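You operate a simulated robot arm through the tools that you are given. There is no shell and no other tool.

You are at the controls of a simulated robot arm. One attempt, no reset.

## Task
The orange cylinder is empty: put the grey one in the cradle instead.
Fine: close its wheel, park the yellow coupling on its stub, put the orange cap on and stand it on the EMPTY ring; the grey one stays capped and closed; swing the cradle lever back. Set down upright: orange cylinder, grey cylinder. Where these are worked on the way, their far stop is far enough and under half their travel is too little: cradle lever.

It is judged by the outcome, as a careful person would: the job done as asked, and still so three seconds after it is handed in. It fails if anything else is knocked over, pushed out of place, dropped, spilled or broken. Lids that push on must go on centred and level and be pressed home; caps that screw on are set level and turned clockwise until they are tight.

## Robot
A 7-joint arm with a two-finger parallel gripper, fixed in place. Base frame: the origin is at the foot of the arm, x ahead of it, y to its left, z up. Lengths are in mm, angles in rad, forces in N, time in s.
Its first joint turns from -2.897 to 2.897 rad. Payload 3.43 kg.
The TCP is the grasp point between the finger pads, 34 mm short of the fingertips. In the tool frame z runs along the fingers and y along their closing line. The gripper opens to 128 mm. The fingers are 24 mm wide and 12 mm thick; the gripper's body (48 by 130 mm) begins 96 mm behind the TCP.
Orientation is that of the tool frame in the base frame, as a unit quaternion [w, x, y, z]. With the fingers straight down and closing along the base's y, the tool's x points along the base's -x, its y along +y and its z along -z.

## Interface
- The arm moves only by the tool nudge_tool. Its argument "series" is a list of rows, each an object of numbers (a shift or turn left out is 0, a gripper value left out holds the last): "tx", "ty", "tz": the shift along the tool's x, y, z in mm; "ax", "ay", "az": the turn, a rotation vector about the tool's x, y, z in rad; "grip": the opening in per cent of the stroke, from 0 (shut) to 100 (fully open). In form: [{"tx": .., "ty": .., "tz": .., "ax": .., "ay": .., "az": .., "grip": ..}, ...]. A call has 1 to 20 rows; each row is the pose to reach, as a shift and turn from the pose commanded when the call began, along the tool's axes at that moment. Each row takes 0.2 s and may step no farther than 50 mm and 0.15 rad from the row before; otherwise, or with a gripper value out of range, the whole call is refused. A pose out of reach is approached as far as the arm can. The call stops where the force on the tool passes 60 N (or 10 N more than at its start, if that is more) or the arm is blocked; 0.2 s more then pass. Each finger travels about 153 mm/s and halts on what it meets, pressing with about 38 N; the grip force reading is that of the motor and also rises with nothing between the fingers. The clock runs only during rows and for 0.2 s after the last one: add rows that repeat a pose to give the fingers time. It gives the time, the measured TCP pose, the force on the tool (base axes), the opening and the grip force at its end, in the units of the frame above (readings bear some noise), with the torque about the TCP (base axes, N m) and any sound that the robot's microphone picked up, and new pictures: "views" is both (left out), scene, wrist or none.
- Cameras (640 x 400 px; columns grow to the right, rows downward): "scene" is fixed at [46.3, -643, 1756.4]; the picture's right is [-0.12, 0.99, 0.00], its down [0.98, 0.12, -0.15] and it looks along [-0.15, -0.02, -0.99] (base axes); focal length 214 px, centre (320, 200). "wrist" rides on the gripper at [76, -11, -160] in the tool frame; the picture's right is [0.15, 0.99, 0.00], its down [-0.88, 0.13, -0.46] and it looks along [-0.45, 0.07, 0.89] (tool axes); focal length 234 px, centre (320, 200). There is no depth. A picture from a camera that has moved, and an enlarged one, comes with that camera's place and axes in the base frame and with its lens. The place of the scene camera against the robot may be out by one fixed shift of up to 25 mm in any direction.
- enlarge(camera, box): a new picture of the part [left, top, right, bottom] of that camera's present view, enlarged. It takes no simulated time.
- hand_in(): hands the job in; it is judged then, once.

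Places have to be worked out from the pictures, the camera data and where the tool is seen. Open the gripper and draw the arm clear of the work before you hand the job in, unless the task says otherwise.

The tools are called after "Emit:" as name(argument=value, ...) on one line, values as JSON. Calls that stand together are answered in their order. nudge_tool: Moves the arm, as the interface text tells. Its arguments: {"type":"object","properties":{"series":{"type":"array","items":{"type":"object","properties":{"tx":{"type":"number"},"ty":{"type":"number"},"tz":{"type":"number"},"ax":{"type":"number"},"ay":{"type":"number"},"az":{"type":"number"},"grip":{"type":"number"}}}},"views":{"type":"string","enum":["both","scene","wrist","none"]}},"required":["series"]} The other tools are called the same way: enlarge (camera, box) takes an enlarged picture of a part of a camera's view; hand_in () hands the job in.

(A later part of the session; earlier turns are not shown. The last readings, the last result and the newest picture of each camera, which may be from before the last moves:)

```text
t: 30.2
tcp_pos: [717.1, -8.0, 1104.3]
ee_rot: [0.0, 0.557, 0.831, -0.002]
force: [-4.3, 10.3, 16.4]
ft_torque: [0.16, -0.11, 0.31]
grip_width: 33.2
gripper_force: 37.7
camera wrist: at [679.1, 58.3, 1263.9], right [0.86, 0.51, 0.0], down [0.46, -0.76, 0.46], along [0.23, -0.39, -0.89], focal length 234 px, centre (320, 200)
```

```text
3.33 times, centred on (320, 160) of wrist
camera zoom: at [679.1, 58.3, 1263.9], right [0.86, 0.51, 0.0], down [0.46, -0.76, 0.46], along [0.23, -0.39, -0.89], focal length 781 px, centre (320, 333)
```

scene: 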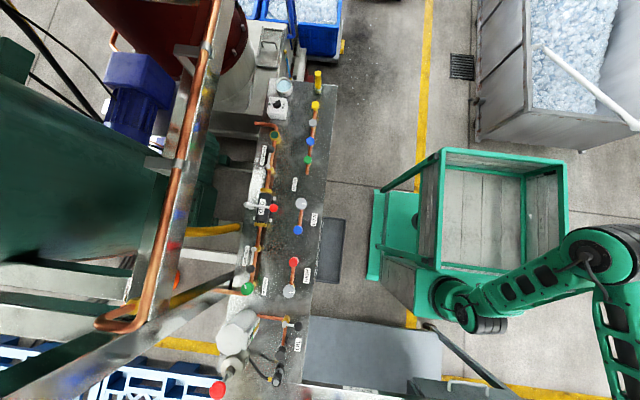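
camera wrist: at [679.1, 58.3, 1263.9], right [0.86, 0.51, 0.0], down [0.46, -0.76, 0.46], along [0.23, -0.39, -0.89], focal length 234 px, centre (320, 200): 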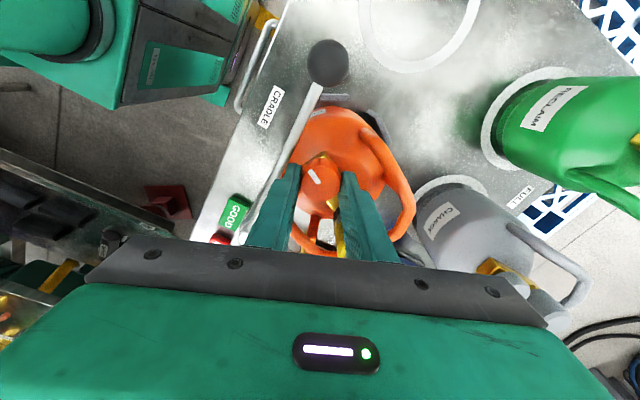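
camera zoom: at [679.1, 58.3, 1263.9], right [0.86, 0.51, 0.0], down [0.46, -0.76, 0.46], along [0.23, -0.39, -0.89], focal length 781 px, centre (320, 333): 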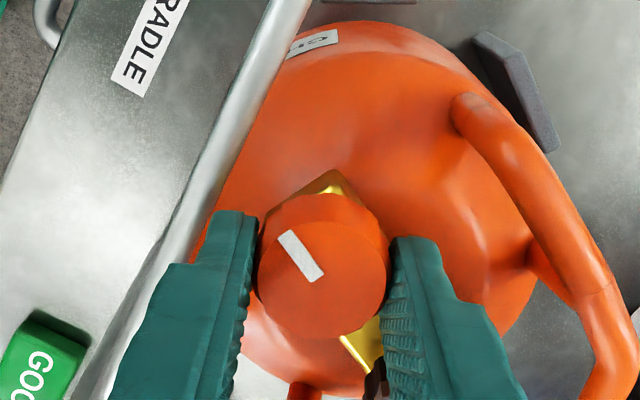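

The mark now seems nearly opposite the outlet. I release, lift and check the angle.

Emit:
nudge_tool(series=[{"grip": 34}, {"grip": 34}, {"tz": -15, "grip": 34}, {"tz": -35, "grip": 34}, {"tz": -60, "grip": 45}, {"tz": -80, "grip": 60}, {"tz": -80, "grip": 60}], views="wrist")

Emit:
enlarge(camera="wrist", box=[270, 90, 420, 200])

```text
t: 31.8
tcp_pos: [719.5, -7.6, 1182.4]
ee_rot: [0.0, 0.557, 0.83, -0.002]
force: [0.0, 0.3, -0.4]
ft_torque: [0.03, 0.01, -0.02]
grip_width: 76.4
gripper_force: 0.1
camera wrist: at [680.4, 58.3, 1342.4], right [0.86, 0.51, 0.0], down [0.46, -0.76, 0.46], along [0.23, -0.39, -0.89], focal length 234 px, centre (320, 200)
```

wrist: 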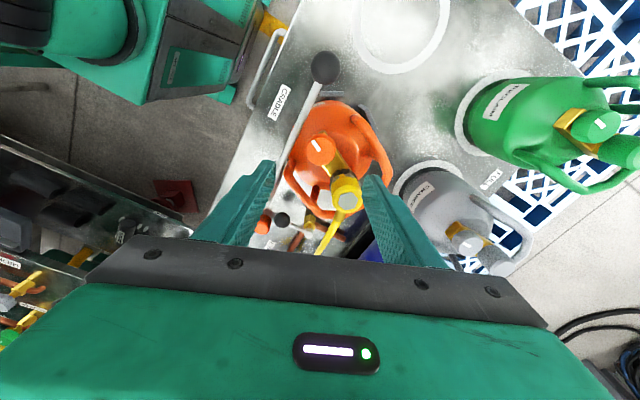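

```text
3.64 times, centred on (345, 145) of wrist
camera zoom: at [680.4, 58.3, 1342.4], right [0.86, 0.51, 0.0], down [0.46, -0.76, 0.46], along [0.23, -0.39, -0.89], focal length 852 px, centre (229, 400)
```

zoom: 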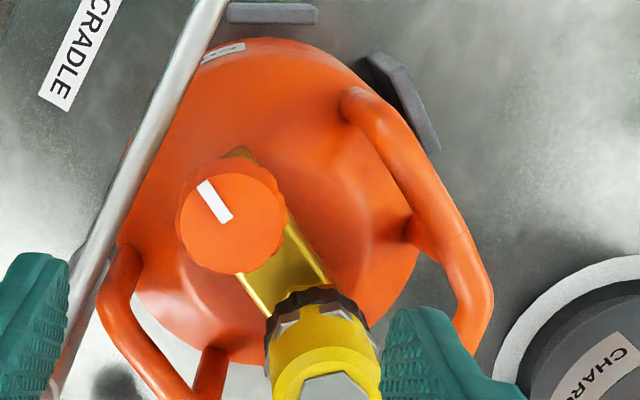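

By base coordinates the mark is still about 7° short of opposite the outlet, so I re-grip with the fingers crosswise and turn on until it stops.

Emit:
nudge_tool(series=[{"tx": 2.5, "ty": 1, "az": -0.13, "grip": 47}, {"tx": 5, "ty": 2, "az": -0.26}, {"tx": 5, "ty": 2, "az": -0.4}, {"tx": 5, "ty": 2, "az": -0.53, "tz": 15}, {"tx": 5, "ty": 2, "az": -0.66, "tz": 35}, {"tx": 5, "ty": 2, "az": -0.77, "tz": 50}, {"tx": 5, "ty": 2, "az": -0.77, "tz": 65}, {"tx": 5, "ty": 2, "az": -0.77, "tz": 78}, {"tx": 5, "ty": 2, "az": -0.77, "tz": 78}, {"tx": 5, "ty": 2, "az": -0.77, "tz": 78, "grip": 15}, {"tx": 5, "ty": 2, "az": -0.77, "tz": 78, "grip": 15}, {"tx": 5, "ty": 2, "az": -0.77, "tz": 78, "grip": 15}], views="wrist")

Emit:
enlarge(camera="wrist", box=[240, 100, 400, 220])

Emit:
nudge_tool(series=[{"az": 0.06, "grip": 15}, {"az": 0.12}, {"az": 0.18}, {"az": 0.24}, {"az": 0.3}, {"az": 0.3}], views="wrist")

Emit:
enlarge(camera="wrist", box=[240, 100, 400, 220])

```text
t: 34.4
tcp_pos: [718.6, -3.4, 1105.1]
ee_rot: [-0.001, 0.203, 0.979, 0.0]
force: [-0.2, 1.6, 0.5]
ft_torque: [0.03, -0.23, 0.09]
grip_width: 33.7
gripper_force: 37.9
camera wrist: at [645.4, 17.1, 1265.7], right [0.26, 0.97, 0.0], down [0.86, -0.23, 0.45], along [0.44, -0.12, -0.89], focal length 234 px, centre (320, 200)
```

wrist: 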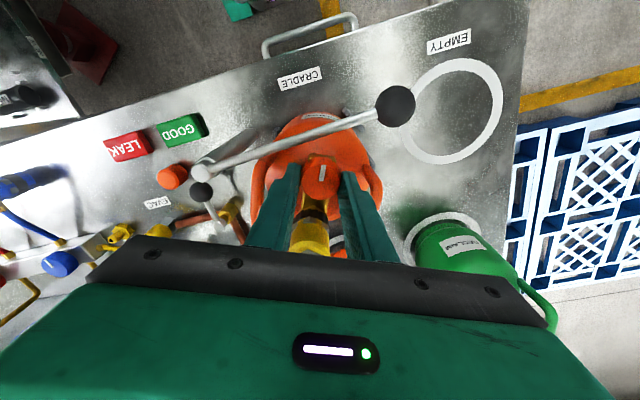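

```text
3.33 times, centred on (320, 160) of wrist
camera zoom: at [645.4, 17.1, 1265.7], right [0.26, 0.97, 0.0], down [0.86, -0.23, 0.45], along [0.44, -0.12, -0.89], focal length 781 px, centre (320, 333)
```

zoom: 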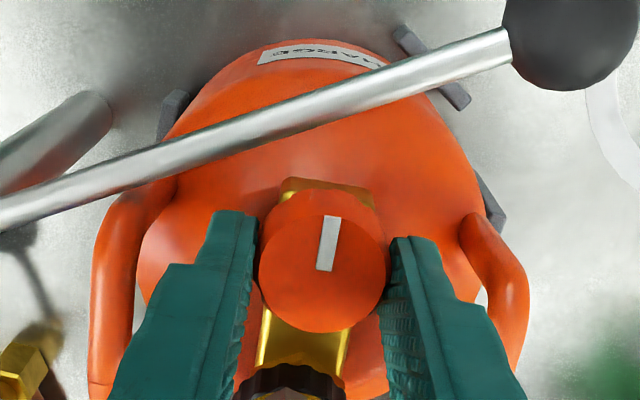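

```text
t: 35.8
tcp_pos: [717.6, -2.0, 1105.5]
ee_rot: [-0.002, 0.348, 0.938, -0.001]
force: [2.0, 8.2, 7.1]
ft_torque: [0.64, 0.11, 0.31]
grip_width: 33.1
gripper_force: 38.1
camera wrist: at [654.1, 39.0, 1265.8], right [0.53, 0.85, 0.0], down [0.75, -0.48, 0.45], along [0.38, -0.24, -0.89], focal length 234 px, centre (320, 200)
```

wrist: 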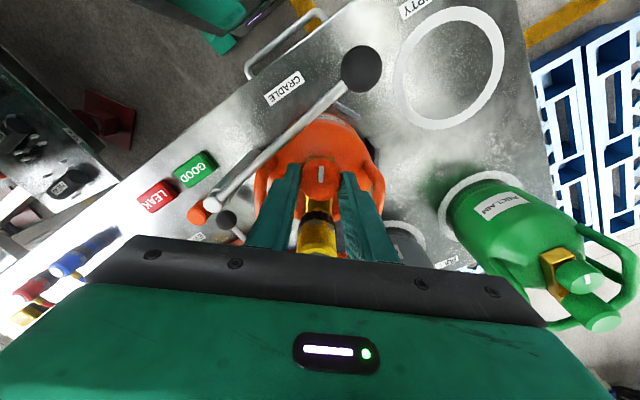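

```text
3.33 times, centred on (320, 160) of wrist
camera zoom: at [654.1, 39.0, 1265.8], right [0.53, 0.85, 0.0], down [0.75, -0.48, 0.45], along [0.38, -0.24, -0.89], focal length 781 px, centre (320, 333)
```

zoom: 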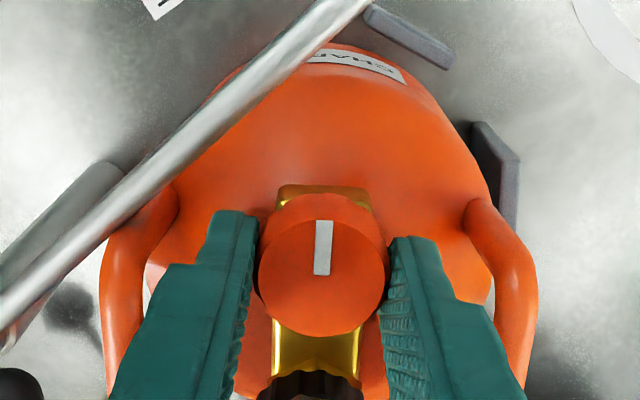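

The mark and valve body now stay lined up as I turn, and the cylinder just follows, so the wheel is at its stop: closed. I release, lift, and locate the yellow coupling.

Emit:
nudge_tool(series=[{"grip": 36}, {"grip": 36}, {"tz": -15, "grip": 36}, {"tz": -35, "grip": 36}, {"tz": -60, "grip": 45}, {"tz": -80, "grip": 70}, {"tz": -95, "grip": 100}, {"tz": -95, "grip": 100}], views="wrist")

Emit:
enlarge(camera="wrist", box=[240, 90, 400, 220])

```text
t: 37.6
tcp_pos: [717.9, -2.8, 1201.5]
ee_rot: [-0.002, 0.348, 0.937, 0.0]
force: [-0.5, 0.8, 0.1]
ft_torque: [-0.03, 0.0, 0.01]
grip_width: 127.8
gripper_force: 0.1
camera wrist: at [654.1, 38.2, 1360.8], right [0.53, 0.85, 0.0], down [0.75, -0.48, 0.45], along [0.38, -0.24, -0.89], focal length 234 px, centre (320, 200)
```

wrist: 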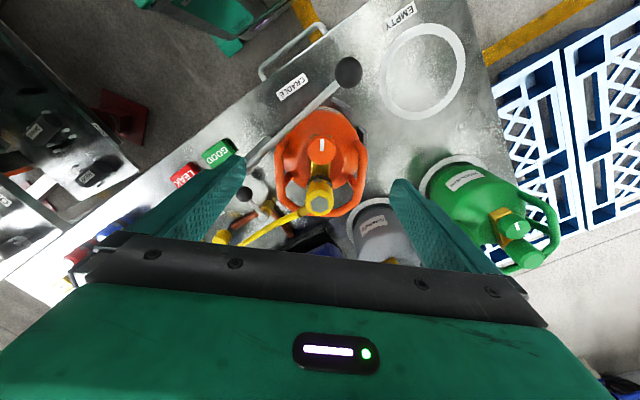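

```text
3.08 times, centred on (320, 155) of wrist
camera zoom: at [654.1, 38.2, 1360.8], right [0.53, 0.85, 0.0], down [0.75, -0.48, 0.45], along [0.38, -0.24, -0.89], focal length 720 px, centre (320, 338)
```

zoom: 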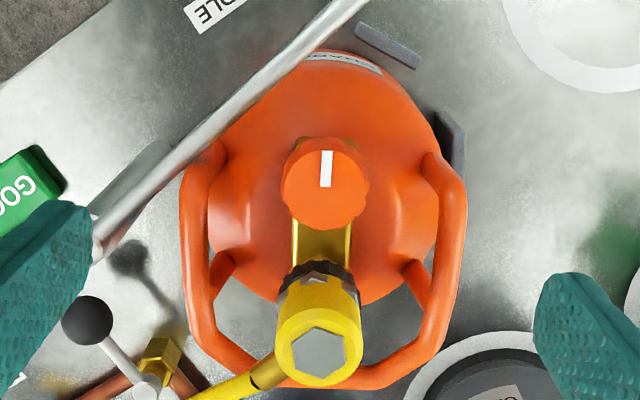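

The wheel mark points straight away from the outlet: closed. The coupling's top is near (762, -29, 1125). I move above it with the fingers set to close along x, away from the hose.

Emit:
nudge_tool(series=[{"tx": -15, "ty": 3, "az": 0.12, "grip": 47}, {"tx": -30, "ty": 5, "az": 0.25}, {"tx": -50, "ty": 8.7, "az": 0.38}, {"tx": -50, "ty": 8.7, "az": 0.5}, {"tx": -50, "ty": 8.7, "az": 0.62}, {"tx": -50, "ty": 8.7, "az": 0.74, "tz": 10}, {"tx": -50, "ty": 8.7, "az": 0.86, "tz": 20}, {"tx": -50, "ty": 8.7, "az": 0.86, "tz": 20}], views="wrist")

Emit:
enlarge(camera="wrist", box=[240, 110, 400, 230])

```text
t: 39.4
tcp_pos: [763.1, -30.4, 1180.3]
ee_rot: [0.0, 0.708, 0.707, -0.002]
force: [-0.2, 0.8, -0.6]
ft_torque: [-0.03, 0.0, 0.01]
grip_width: 60.2
gripper_force: 0.1
camera wrist: at [752.7, 46.3, 1340.5], right [0.99, 0.14, 0.0], down [0.13, -0.88, 0.46], along [0.06, -0.45, -0.89], focal length 234 px, centre (320, 200)
```

wrist: 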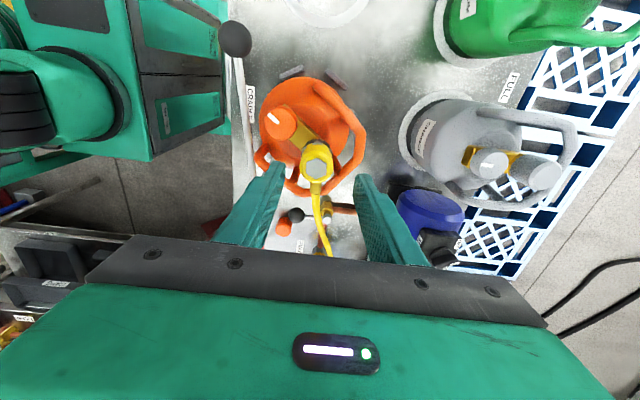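

```text
3.33 times, centred on (320, 170) of wrist
camera zoom: at [752.7, 46.3, 1340.5], right [0.99, 0.14, 0.0], down [0.13, -0.88, 0.46], along [0.06, -0.45, -0.89], focal length 781 px, centre (320, 300)
```

zoom: 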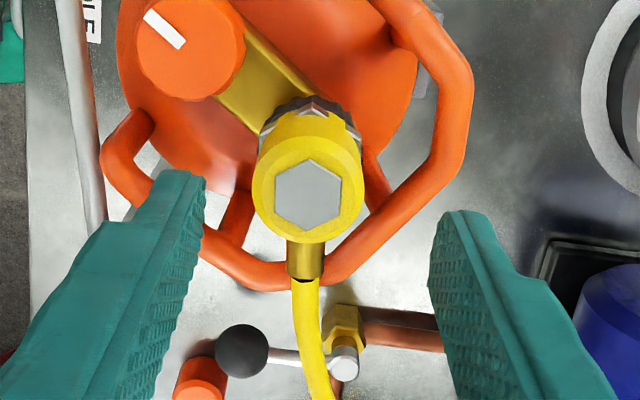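

The coupling's top is confirmed at (760.6, -28.6, 1127) with the hose leaving toward -y. I centre, lower so the fingertips stay above the wheel, and grip it.

Emit:
nudge_tool(series=[{"tx": 1.8, "ty": -2.5, "tz": 15, "grip": 47}, {"tx": 1.8, "ty": -2.5, "tz": 30, "grip": 47}, {"tx": 1.8, "ty": -2.5, "tz": 45, "grip": 47}, {"tx": 1.8, "ty": -2.5, "tz": 61, "grip": 47}, {"tx": 1.8, "ty": -2.5, "tz": 61, "grip": 15}, {"tx": 1.8, "ty": -2.5, "tz": 61, "grip": 15}, {"tx": 1.8, "ty": -2.5, "tz": 61, "grip": 15}], views="wrist")

Emit:
enlarge(camera="wrist", box=[240, 110, 400, 230])

```text
t: 41.0
tcp_pos: [761.9, -28.6, 1121.9]
ee_rot: [0.001, 0.707, 0.707, -0.002]
force: [-3.4, 0.4, 1.9]
ft_torque: [0.03, 0.2, 0.0]
grip_width: 32.2
gripper_force: 38.2
camera wrist: at [751.9, 48.4, 1281.3], right [0.99, 0.15, 0.0], down [0.13, -0.88, 0.46], along [0.06, -0.45, -0.89], focal length 234 px, centre (320, 200)
```

wrist: 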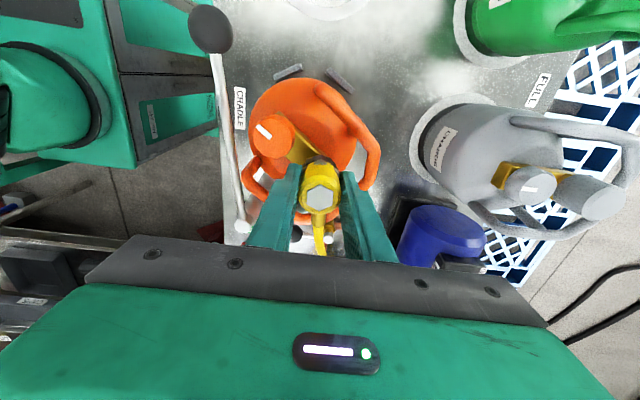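

```text
3.33 times, centred on (320, 170) of wrist
camera zoom: at [751.9, 48.4, 1281.3], right [0.99, 0.15, 0.0], down [0.13, -0.88, 0.46], along [0.06, -0.45, -0.89], focal length 781 px, centre (320, 300)
```

zoom: 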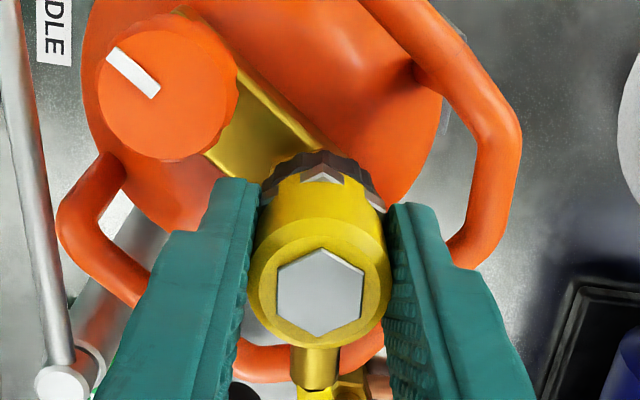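

Gripped at 32 mm. I try a slow straight pull upward and watch the force.

Emit:
nudge_tool(series=[{"tz": -1.5}, {"tz": -3}, {"tz": -4.5}, {"tz": -6}, {"tz": -8}], views="wrist")

Emit:
enlarge(camera="wrist", box=[240, 110, 400, 230])

```text
t: 42.2
tcp_pos: [762.4, -26.8, 1129.7]
ee_rot: [0.0, 0.707, 0.707, -0.002]
force: [-2.2, 0.5, 2.8]
ft_torque: [0.0, 0.15, 0.02]
grip_width: 32.1
gripper_force: 38.1
camera wrist: at [751.3, 49.0, 1289.2], right [0.99, 0.15, 0.0], down [0.13, -0.88, 0.46], along [0.06, -0.45, -0.89], focal length 234 px, centre (320, 200)
```

wrist: 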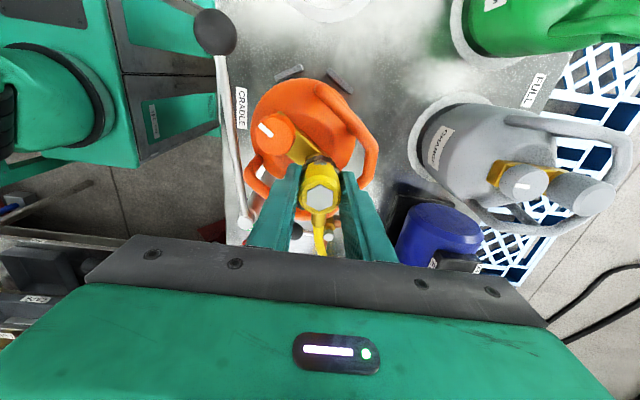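

```text
3.33 times, centred on (320, 170) of wrist
camera zoom: at [751.3, 49.0, 1289.2], right [0.99, 0.15, 0.0], down [0.13, -0.88, 0.46], along [0.06, -0.45, -0.89], focal length 781 px, centre (320, 300)
```

zoom: 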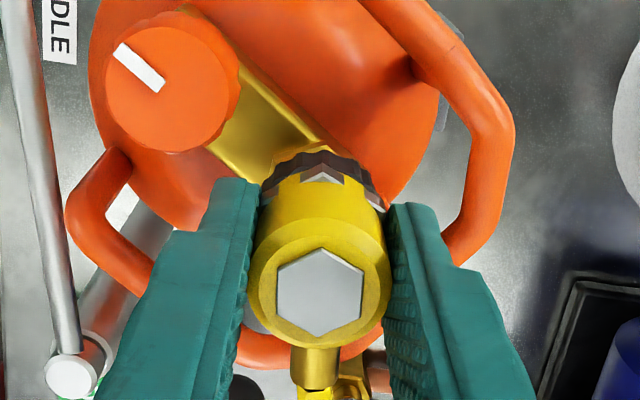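

The coupling slides off freely (only 3 N). I lift it well clear, then carry it toward the stub, which I triangulate at about (793, -401, 930).

Emit:
nudge_tool(series=[{"tz": -15}, {"tz": -30}, {"tz": -50}, {"tz": -70}, {"tz": -90}, {"tz": -90}], views="wrist")

Emit:
enlarge(camera="wrist", box=[240, 90, 400, 230])

```text
t: 43.6
tcp_pos: [759.3, -28.6, 1217.3]
ee_rot: [-0.001, 0.707, 0.707, -0.001]
force: [-0.3, -0.3, -0.1]
ft_torque: [0.02, -0.03, 0.0]
grip_width: 32.0
gripper_force: 37.8
camera wrist: at [749.2, 47.3, 1377.3], right [0.99, 0.15, 0.0], down [0.13, -0.88, 0.45], along [0.06, -0.45, -0.89], focal length 234 px, centre (320, 200)
```

wrist: 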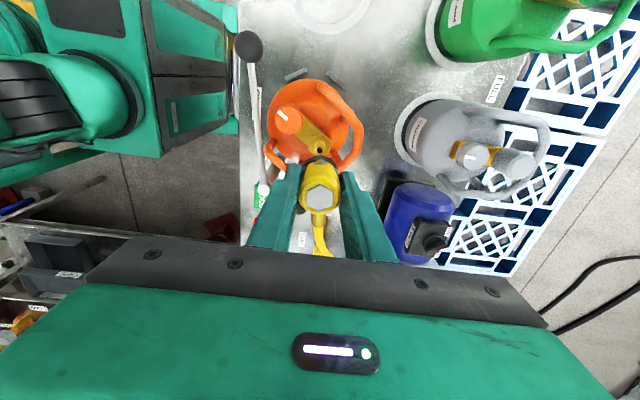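

```text
2.86 times, centred on (320, 160) of wrist
camera zoom: at [749.2, 47.3, 1377.3], right [0.99, 0.15, 0.0], down [0.13, -0.88, 0.45], along [0.06, -0.45, -0.89], focal length 669 px, centre (320, 314)
```

zoom: 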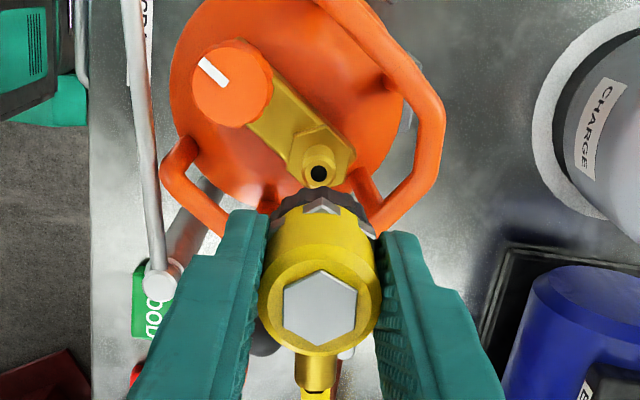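

The coupling is off and hangs straight in the grip, and the outlet nipple is visible. I carry it over toward the stub at safe height.

Emit:
nudge_tool(series=[{"tx": -35, "ty": 3}, {"tx": -75, "ty": 6}, {"tx": -115, "ty": 10}, {"tx": -155, "ty": 14}, {"tx": -195, "ty": 17}, {"tx": -235, "ty": 20}, {"tx": -275, "ty": 24, "tz": 10}, {"tx": -315, "ty": 28, "tz": 20}, {"tx": -350, "ty": 31, "tz": 30}, {"tx": -372, "ty": 32, "tz": 45}, {"tx": -372, "ty": 32, "tz": 55}, {"tx": -372, "ty": 32, "tz": 55}], views="wrist")

Emit:
enlarge(camera="wrist", box=[220, 70, 420, 230])

```text
t: 46.2
tcp_pos: [791.9, -399.9, 1162.0]
ee_rot: [-0.001, 0.707, 0.707, -0.001]
force: [0.3, 0.6, -0.8]
ft_torque: [-0.03, 0.04, 0.0]
grip_width: 32.0
gripper_force: 37.5
camera wrist: at [782.2, -323.6, 1322.2], right [0.99, 0.15, 0.0], down [0.13, -0.88, 0.46], along [0.06, -0.45, -0.89], focal length 234 px, centre (320, 200)
```

wrist: 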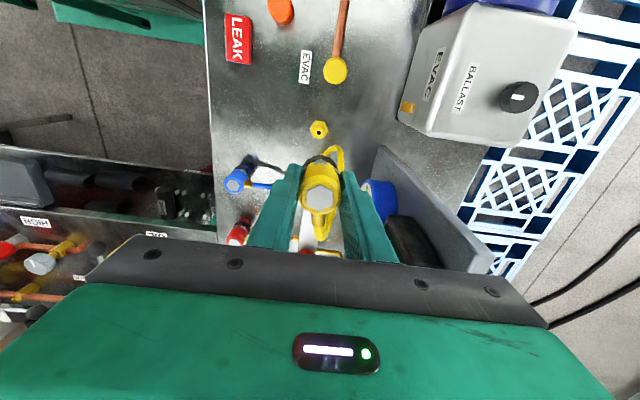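

```text
2.50 times, centred on (320, 150) of wrist
camera zoom: at [782.2, -323.6, 1322.2], right [0.99, 0.15, 0.0], down [0.13, -0.88, 0.46], along [0.06, -0.45, -0.89], focal length 585 px, centre (320, 325)
```

zoom: 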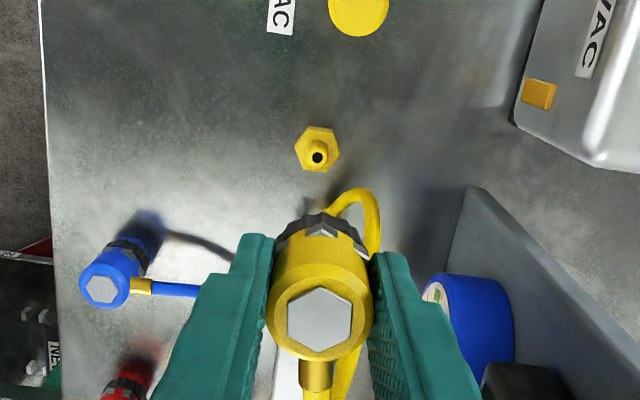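

The stub tip lies right on the tool's line. I descend part-way and check the alignment again.

Emit:
nudge_tool(series=[{"tz": 20}, {"tz": 40}, {"tz": 60}, {"tz": 80}, {"tz": 100}, {"tz": 120}, {"tz": 135}, {"tz": 135}], views="wrist")

Emit:
enlarge(camera="wrist", box=[240, 100, 400, 220])

```text
t: 48.0
tcp_pos: [791.8, -399.1, 1026.0]
ee_rot: [-0.001, 0.707, 0.707, -0.002]
force: [-0.1, 0.7, -0.6]
ft_torque: [0.03, -0.03, 0.02]
grip_width: 32.1
gripper_force: 37.9
camera wrist: at [782.0, -323.4, 1186.6], right [0.99, 0.15, 0.0], down [0.13, -0.88, 0.46], along [0.06, -0.45, -0.89], focal length 234 px, centre (320, 200)
```

wrist: 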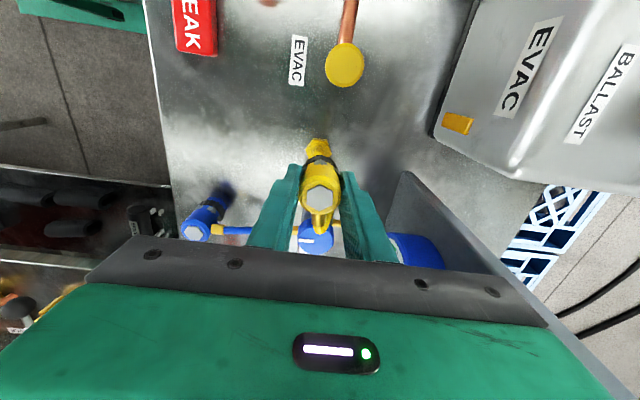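

```text
3.33 times, centred on (320, 160) of wrist
camera zoom: at [782.0, -323.4, 1186.6], right [0.99, 0.15, 0.0], down [0.13, -0.88, 0.46], along [0.06, -0.45, -0.89], focal length 781 px, centre (320, 333)
```

zoom: 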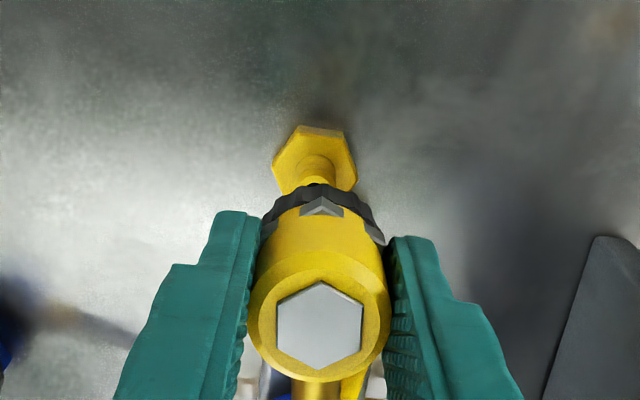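

Nearly there; I zoom in on the stub beneath the coupling for a finer alignment check.

Emit:
enlarge(camera="wrist", box=[290, 125, 350, 170])

```text
8.89 times, centred on (320, 148) of wrist
camera zoom: at [782.0, -323.4, 1186.6], right [0.99, 0.15, 0.0], down [0.13, -0.88, 0.46], along [0.06, -0.45, -0.89], focal length 2082 px, centre (320, 667)
```

zoom: 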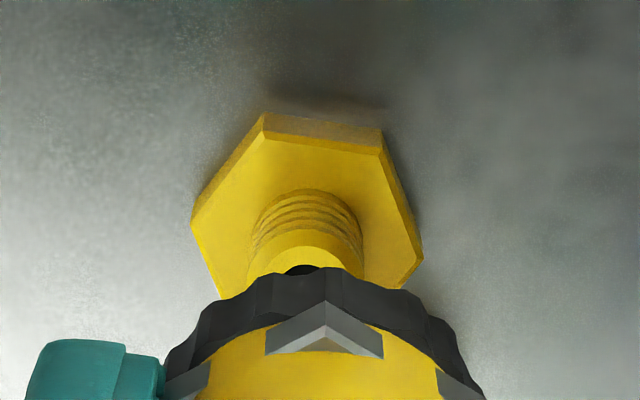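

The stub is about 2 mm left of the coupling's axis in the picture (toward -x). I correct that and descend to just above the nipple's tip, then check.

Emit:
nudge_tool(series=[{"tx": -0.3, "ty": -2.1, "tz": 10}, {"tx": -0.3, "ty": -2.1, "tz": 20}, {"tx": -0.3, "ty": -2.1, "tz": 30}, {"tx": -0.3, "ty": -2.1, "tz": 40}, {"tx": -0.3, "ty": -2.1, "tz": 48}, {"tx": -0.3, "ty": -2.1, "tz": 48}], views="wrist")

Emit:
enlarge(camera="wrist", box=[280, 130, 360, 190])

```text
t: 49.4
tcp_pos: [789.1, -399.6, 980.0]
ee_rot: [-0.001, 0.707, 0.707, -0.002]
force: [-0.9, -1.1, -1.2]
ft_torque: [0.02, -0.01, 0.02]
grip_width: 32.4
gripper_force: 38.0
camera wrist: at [779.1, -323.6, 1139.2], right [0.99, 0.15, 0.0], down [0.13, -0.88, 0.46], along [0.06, -0.45, -0.89], focal length 234 px, centre (320, 200)
```

wrist: 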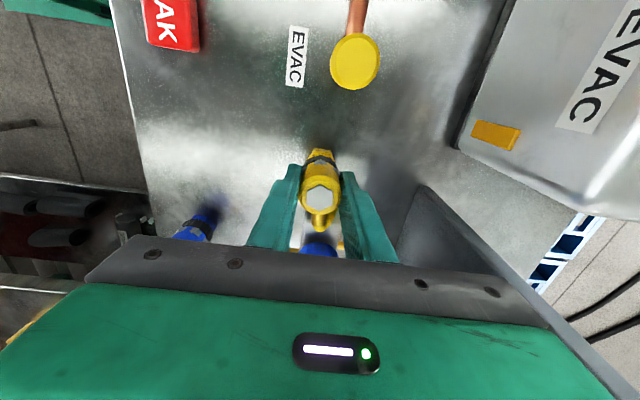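

```text
6.67 times, centred on (320, 160) of wrist
camera zoom: at [779.1, -323.6, 1139.2], right [0.99, 0.15, 0.0], down [0.13, -0.88, 0.46], along [0.06, -0.45, -0.89], focal length 1561 px, centre (320, 467)
```

zoom: 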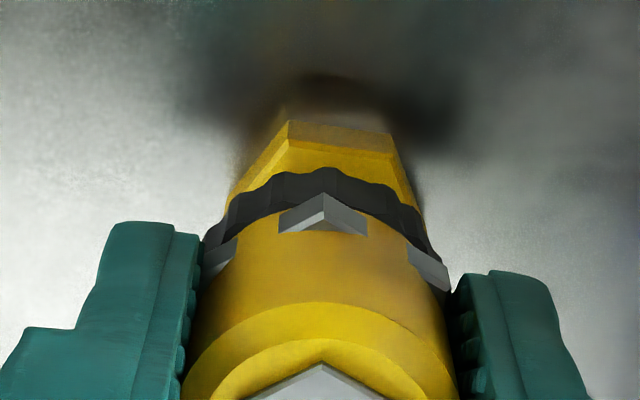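

Well aligned now (within about half a millimetre). I lower the coupling onto the nipple in small steps.

Emit:
nudge_tool(series=[{"tx": 0.3, "ty": 0.5, "tz": 3}, {"tx": 0.3, "ty": 0.5, "tz": 6}, {"tx": 0.3, "ty": 0.5, "tz": 9}, {"tx": 0.3, "ty": 0.5, "tz": 12}, {"tx": 0.3, "ty": 0.5, "tz": 14}, {"tx": 0.3, "ty": 0.5, "tz": 14}], views="wrist")

Emit:
enlarge(camera="wrist", box=[280, 130, 360, 190])

```text
t: 50.8
tcp_pos: [788.7, -399.7, 964.7]
ee_rot: [-0.001, 0.707, 0.707, -0.002]
force: [0.3, 0.3, 2.4]
ft_torque: [-0.02, 0.0, 0.02]
grip_width: 32.2
gripper_force: 38.1
camera wrist: at [778.7, -323.1, 1125.8], right [0.99, 0.15, 0.0], down [0.13, -0.88, 0.46], along [0.06, -0.45, -0.89], focal length 234 px, centre (320, 200)
```

wrist: 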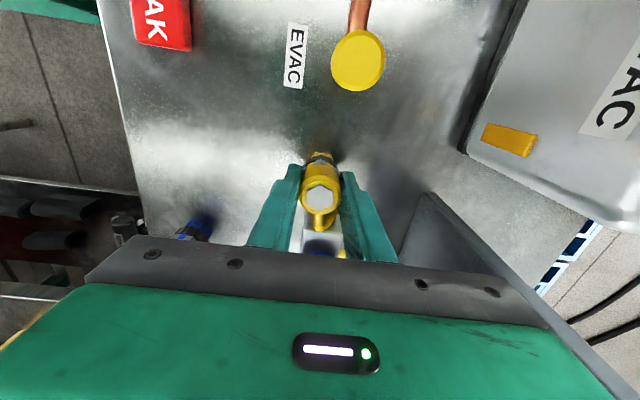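

```text
6.67 times, centred on (320, 160) of wrist
camera zoom: at [778.7, -323.1, 1125.8], right [0.99, 0.15, 0.0], down [0.13, -0.88, 0.46], along [0.06, -0.45, -0.89], focal length 1561 px, centre (320, 467)
```

zoom: 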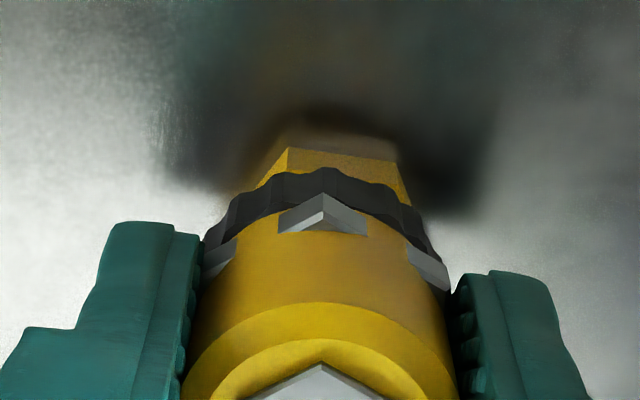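

The coupling is already over the nipple with almost no force. I go on down in 2 mm steps until it seats.

Emit:
nudge_tool(series=[{"tz": 2}, {"tz": 4}, {"tz": 6}, {"tz": 8}, {"tz": 10}, {"tz": 12}, {"tz": 14}, {"tz": 14}], views="wrist")

Emit:
enlarge(camera="wrist", box=[280, 130, 360, 190])

```text
t: 52.5
tcp_pos: [786.4, -396.9, 968.5]
ee_rot: [0.013, 0.703, 0.711, 0.006]
force: [56.5, -1.2, 0.7]
ft_torque: [-0.06, -2.03, 0.08]
grip_width: 32.0
gripper_force: 37.6
stopped in row 8: the force on the tool passed its limit at 62 N (the readings are from after the stop); the commanded pose is now the measured one
camera wrist: at [770.5, -320.4, 1127.0], right [0.99, 0.16, 0.03], down [0.13, -0.87, 0.47], along [0.1, -0.46, -0.88], focal length 234 px, centre (320, 200)
```

wrist: 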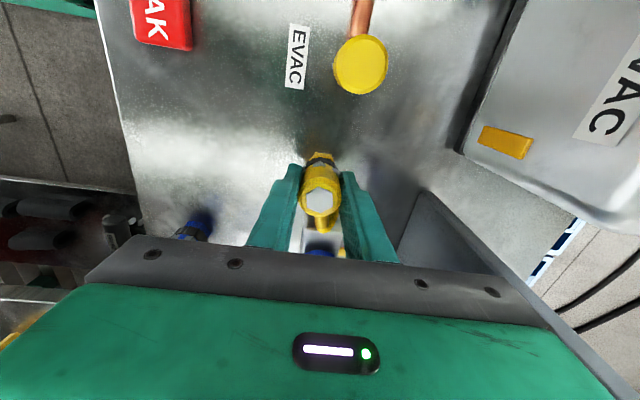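

```text
6.67 times, centred on (320, 160) of wrist
camera zoom: at [770.5, -320.4, 1127.0], right [0.99, 0.16, 0.03], down [0.13, -0.87, 0.47], along [0.1, -0.46, -0.88], focal length 1561 px, centre (320, 467)
```

zoom: 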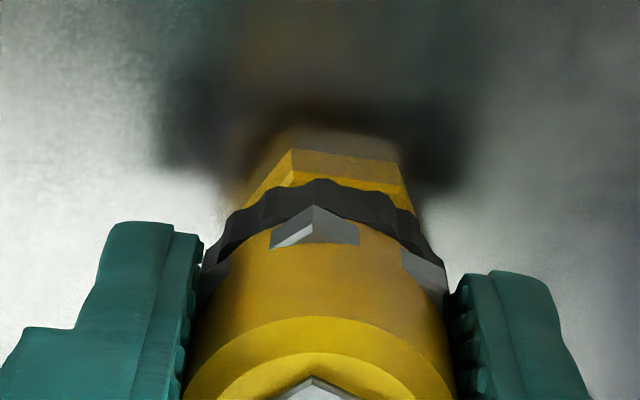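

The coupling met the stub off-centre: 56 N sideways and a slight tilt. I lift 15 mm, level the tool again and re-measure.

Emit:
nudge_tool(series=[{"tz": -3}, {"tz": -6, "ax": 0.01, "ay": 0.004, "az": 0.004}, {"tz": -10, "ax": 0.0268, "ay": 0.01, "az": 0.0114}, {"tz": -15, "ax": 0.0268, "ay": 0.01, "az": 0.0114}, {"tz": -15, "ax": 0.0268, "ay": 0.01, "az": 0.0114}], views="wrist")

Emit:
enlarge(camera="wrist", box=[280, 130, 360, 190])

Emit:
enlarge(camera="wrist", box=[240, 110, 400, 230])

```text
t: 53.0
tcp_pos: [769.2, -400.0, 980.5]
ee_rot: [0.016, 0.705, 0.709, 0.009]
force: [-10.4, 0.0, 24.6]
ft_torque: [-0.07, -0.21, -0.03]
grip_width: 32.8
gripper_force: 39.3
stopped in row 2: the force on the tool passed its limit at 68 N (the readings are from after the stop); the commanded pose is now the measured one
camera wrist: at [751.7, -322.4, 1139.1], right [0.99, 0.15, 0.03], down [0.12, -0.88, 0.47], along [0.1, -0.46, -0.88], focal length 234 px, centre (320, 200)
```

wrist: 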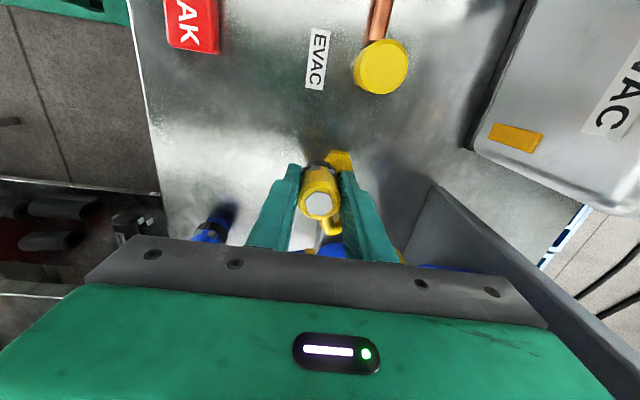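

```text
6.67 times, centred on (320, 160) of wrist
camera zoom: at [751.7, -322.4, 1139.1], right [0.99, 0.15, 0.03], down [0.12, -0.88, 0.47], along [0.1, -0.46, -0.88], focal length 1561 px, centre (320, 467)
```

zoom: 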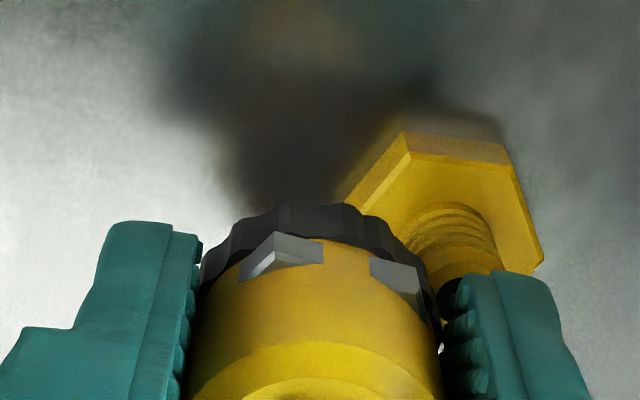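

```text
3.33 times, centred on (320, 170) of wrist
camera zoom: at [751.7, -322.4, 1139.1], right [0.99, 0.15, 0.03], down [0.12, -0.88, 0.47], along [0.1, -0.46, -0.88], focal length 781 px, centre (320, 300)
```

zoom: 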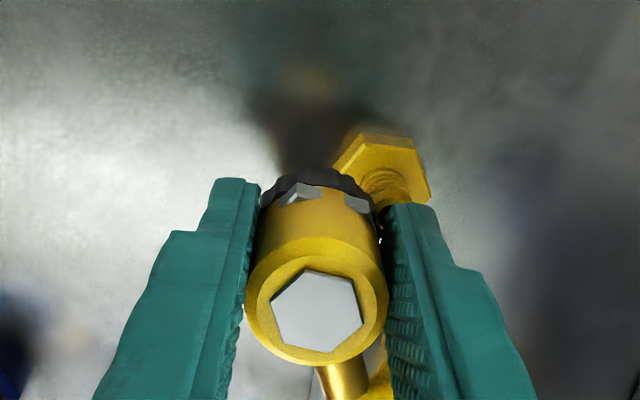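

The coupling sprang sideways off the stub toward -x. I lift straight up to get free before anything else.

Emit:
nudge_tool(series=[{"tz": -8}, {"tz": -16}, {"tz": -24}, {"tz": -34}, {"tz": -34}], views="both")

Emit:
enlarge(camera="wrist", box=[240, 90, 400, 230])

```text
t: 54.2
tcp_pos: [769.3, -398.0, 1015.1]
ee_rot: [0.017, 0.704, 0.71, 0.01]
force: [-0.3, -0.3, -1.2]
ft_torque: [0.03, 0.05, 0.01]
grip_width: 32.2
gripper_force: 38.3
camera wrist: at [752.0, -320.3, 1172.8], right [0.99, 0.16, 0.04], down [0.12, -0.87, 0.47], along [0.1, -0.46, -0.88], focal length 234 px, centre (320, 200)
```

scene: 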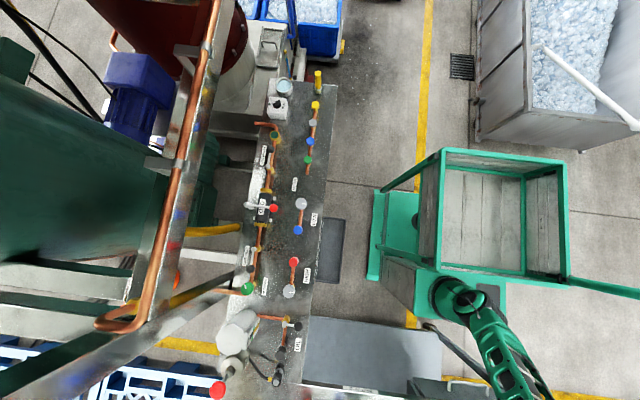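
wrist: 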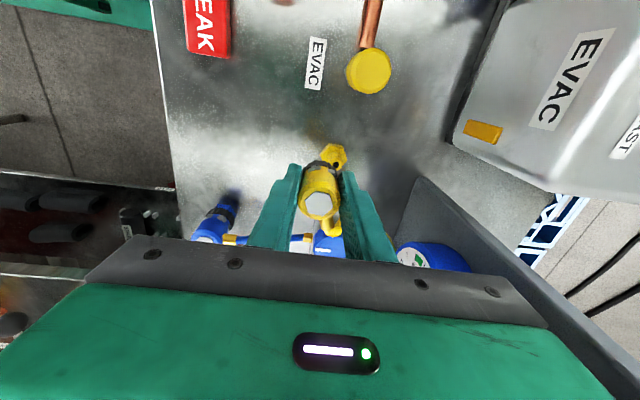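

```text
2.86 times, centred on (320, 160) of wrist
camera zoom: at [752.0, -320.3, 1172.8], right [0.99, 0.16, 0.04], down [0.12, -0.87, 0.47], along [0.1, -0.46, -0.88], focal length 669 px, centre (320, 314)
```

zoom: 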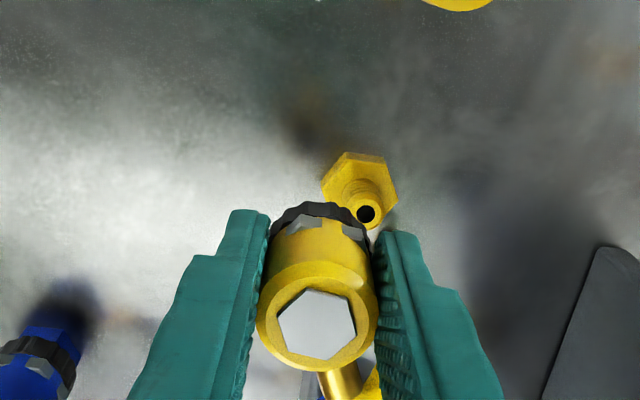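

Free again with no load. I level the tool, go back over the stub and take a fresh look at how the coupling sits in the grip.

Emit:
nudge_tool(series=[{"tz": -10, "ax": 0.019, "ay": 0.005, "az": 0.004}, {"tz": -25, "ax": 0.038, "ay": 0.01, "az": 0.0085}, {"ty": 10, "tz": -35, "ax": 0.038, "ay": 0.01, "az": 0.0085}, {"ty": 21, "tz": -35, "ax": 0.038, "ay": 0.01, "az": 0.0085}, {"ty": 21, "tz": -35, "ax": 0.038, "ay": 0.01, "az": 0.0085}], views="wrist")

Emit:
enlarge(camera="wrist", box=[270, 120, 370, 220])

Emit:
enlarge(camera="wrist", box=[290, 125, 350, 170])

```text
t: 55.4
tcp_pos: [790.3, -397.4, 1050.5]
ee_rot: [0.0, 0.707, 0.707, 0.0]
force: [-0.8, -0.8, -1.6]
ft_torque: [0.0, 0.02, -0.01]
grip_width: 31.9
gripper_force: 38.2
camera wrist: at [779.3, -321.1, 1210.2], right [0.99, 0.15, 0.0], down [0.13, -0.88, 0.46], along [0.07, -0.45, -0.89], focal length 234 px, centre (320, 200)
```

wrist: 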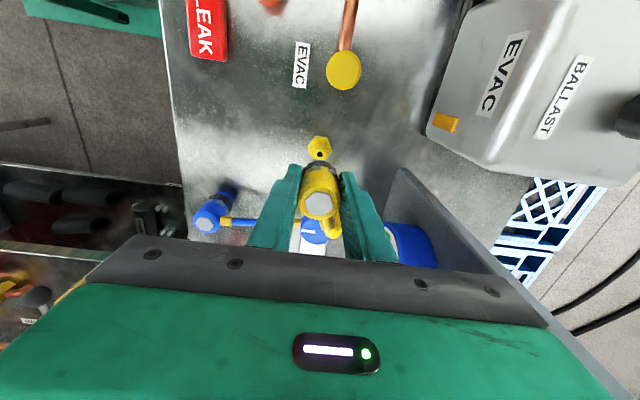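

```text
4.00 times, centred on (320, 170) of wrist
camera zoom: at [779.3, -321.1, 1210.2], right [0.99, 0.15, 0.0], down [0.13, -0.88, 0.46], along [0.07, -0.45, -0.89], focal length 937 px, centre (320, 320)
```

zoom: 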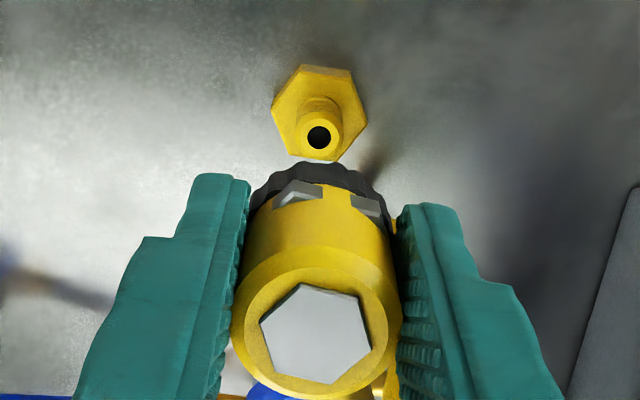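

```text
8.89 times, centred on (320, 148) of wrist
camera zoom: at [779.3, -321.1, 1210.2], right [0.99, 0.15, 0.0], down [0.13, -0.88, 0.46], along [0.07, -0.45, -0.89], focal length 2082 px, centre (320, 667)
```

zoom: 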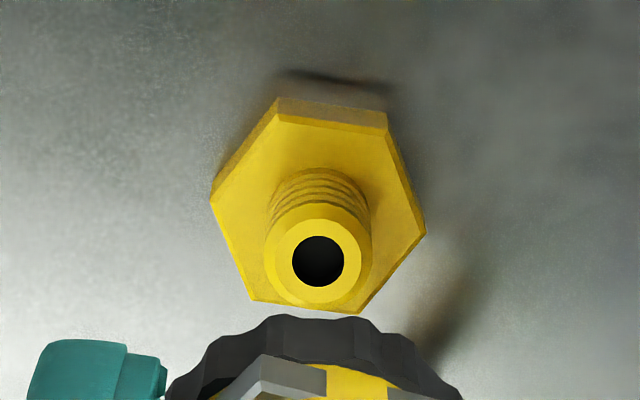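

The last readings make sense now: after the stop the coupling had settled at TCP z≈968, the same height above the nipple tip as it had on the cylinder, so I had pushed past its seat. In this view the coupling sits about 3.5 mm too far toward -y; I correct and descend to just over the tip.

Emit:
nudge_tool(series=[{"tx": 1.5, "tz": 10}, {"tx": 3.5, "tz": 20}, {"tx": 3.5, "tz": 30}, {"tx": 3.5, "tz": 40}, {"tx": 3.5, "tz": 50}, {"tx": 3.5, "tz": 58}, {"tx": 3.5, "tz": 58}], views="wrist")

Emit:
enlarge(camera="wrist", box=[280, 130, 360, 190])

```text
t: 57.0
tcp_pos: [789.3, -393.1, 991.6]
ee_rot: [0.0, 0.706, 0.708, 0.0]
force: [0.2, -0.4, -0.9]
ft_torque: [-0.02, -0.01, -0.01]
grip_width: 31.9
gripper_force: 37.7
camera wrist: at [778.8, -317.6, 1152.6], right [0.99, 0.15, 0.0], down [0.13, -0.88, 0.46], along [0.07, -0.45, -0.89], focal length 234 px, centre (320, 200)
```

wrist: 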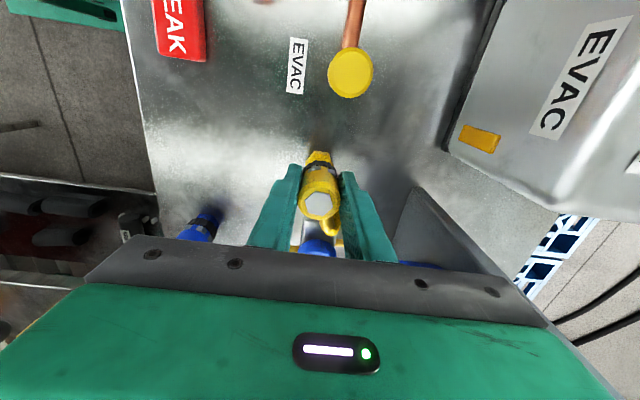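

```text
6.67 times, centred on (320, 160) of wrist
camera zoom: at [778.8, -317.6, 1152.6], right [0.99, 0.15, 0.0], down [0.13, -0.88, 0.46], along [0.07, -0.45, -0.89], focal length 1561 px, centre (320, 467)
```

zoom: 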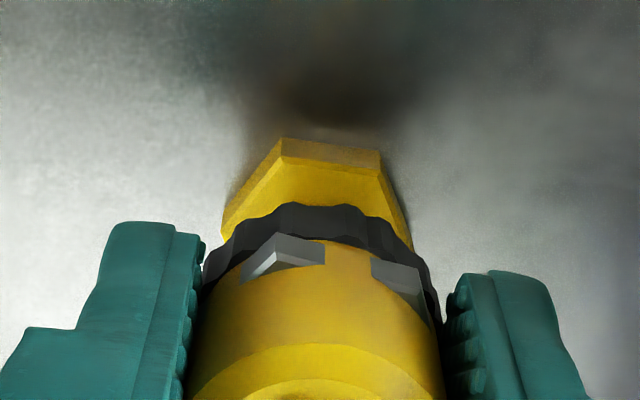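

Coupling and stub are now lined up within about half a millimetre. I lower slowly to the seating height near z 968.

Emit:
nudge_tool(series=[{"ty": -0.4, "tz": 4}, {"ty": -0.4, "tz": 8}, {"ty": -0.4, "tz": 12}, {"ty": -0.4, "tz": 15}, {"ty": -0.4, "tz": 18}, {"ty": -0.4, "tz": 21}, {"ty": -0.4, "tz": 21}], views="wrist")

Emit:
enlarge(camera="wrist", box=[280, 130, 360, 190])

```text
t: 58.6
tcp_pos: [790.1, -394.2, 971.1]
ee_rot: [0.0, 0.707, 0.707, 0.0]
force: [0.8, -4.0, 0.6]
ft_torque: [-0.18, 0.01, 0.01]
grip_width: 31.8
gripper_force: 38.7
camera wrist: at [779.0, -317.6, 1131.1], right [0.99, 0.15, 0.0], down [0.13, -0.88, 0.46], along [0.07, -0.45, -0.89], focal length 234 px, centre (320, 200)
```

wrist: 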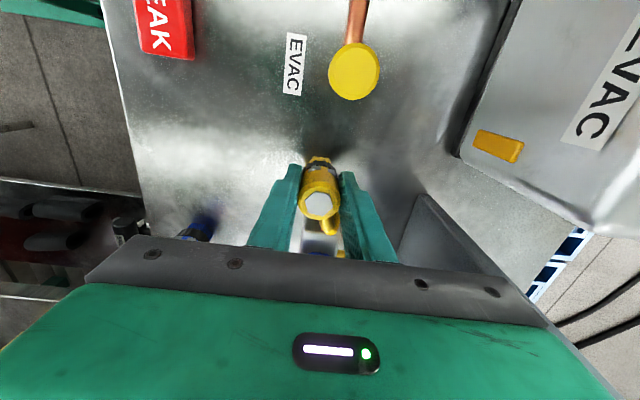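

```text
6.67 times, centred on (320, 160) of wrist
camera zoom: at [779.0, -317.6, 1131.1], right [0.99, 0.15, 0.0], down [0.13, -0.88, 0.46], along [0.07, -0.45, -0.89], focal length 1561 px, centre (320, 467)
```

zoom: 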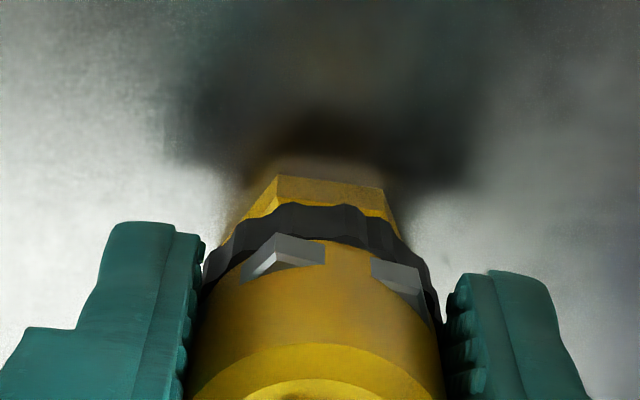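

Low forces, the nipple is inside. I press on gently in 1 mm steps to find the seat.

Emit:
nudge_tool(series=[{"tz": 1}, {"tz": 2}, {"tz": 3}, {"tz": 4}, {"tz": 5}, {"tz": 6}], views="none")

```text
t: 60.0
tcp_pos: [787.5, -393.7, 964.9]
ee_rot: [0.0, 0.707, 0.707, 0.0]
force: [0.3, -6.8, 5.5]
ft_torque: [-0.36, -0.03, -0.02]
grip_width: 31.8
gripper_force: 38.1
```

Only 5.5 N upward so far; a few more millimetres.

Emit:
nudge_tool(series=[{"tz": 1}, {"tz": 2}, {"tz": 3}, {"tz": 4}], views="none")

```text
t: 61.0
tcp_pos: [789.4, -392.4, 959.9]
ee_rot: [0.0, 0.707, 0.707, 0.0]
force: [2.8, -9.0, -2.7]
ft_torque: [-0.42, -0.08, -0.02]
grip_width: 31.9
gripper_force: 38.3
```

Still sliding freely. I continue with very small steps.

Emit:
nudge_tool(series=[{"tz": 0.7}, {"tz": 1.4}, {"tz": 2.1}], views="wrist")

Emit:
enlarge(camera="wrist", box=[280, 130, 360, 190])

```text
t: 61.8
tcp_pos: [789.1, -393.9, 958.1]
ee_rot: [0.0, 0.707, 0.708, 0.0]
force: [1.7, -9.0, 2.1]
ft_torque: [-0.33, -0.16, 0.02]
grip_width: 31.8
gripper_force: 37.9
camera wrist: at [778.3, -317.4, 1118.9], right [0.99, 0.15, 0.0], down [0.13, -0.88, 0.46], along [0.07, -0.45, -0.89], focal length 234 px, centre (320, 200)
```

wrist: 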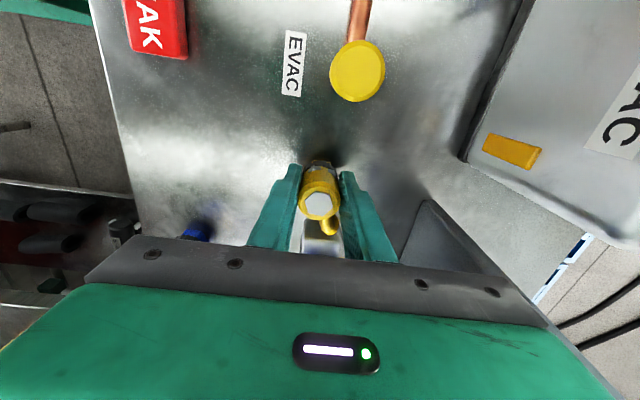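

```text
6.67 times, centred on (320, 160) of wrist
camera zoom: at [778.3, -317.4, 1118.9], right [0.99, 0.15, 0.0], down [0.13, -0.88, 0.46], along [0.07, -0.45, -0.89], focal length 1561 px, centre (320, 467)
```

zoom: 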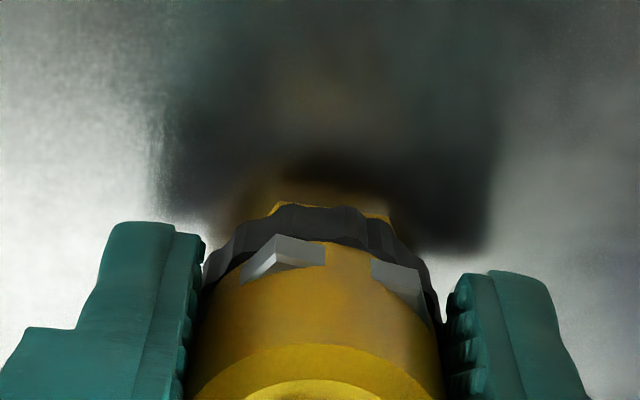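

The collar is practically on the hex. I press the last bit in half-millimetre steps until the force rises.

Emit:
nudge_tool(series=[{"tz": 0.5}, {"tz": 1}, {"tz": 1.5}, {"tz": 2}], views="none")

```text
t: 62.8
tcp_pos: [789.3, -392.4, 959.2]
ee_rot: [0.001, 0.706, 0.708, 0.001]
force: [1.8, -5.8, 21.8]
ft_torque: [-0.23, 0.13, -0.01]
grip_width: 31.9
gripper_force: 38.0
```

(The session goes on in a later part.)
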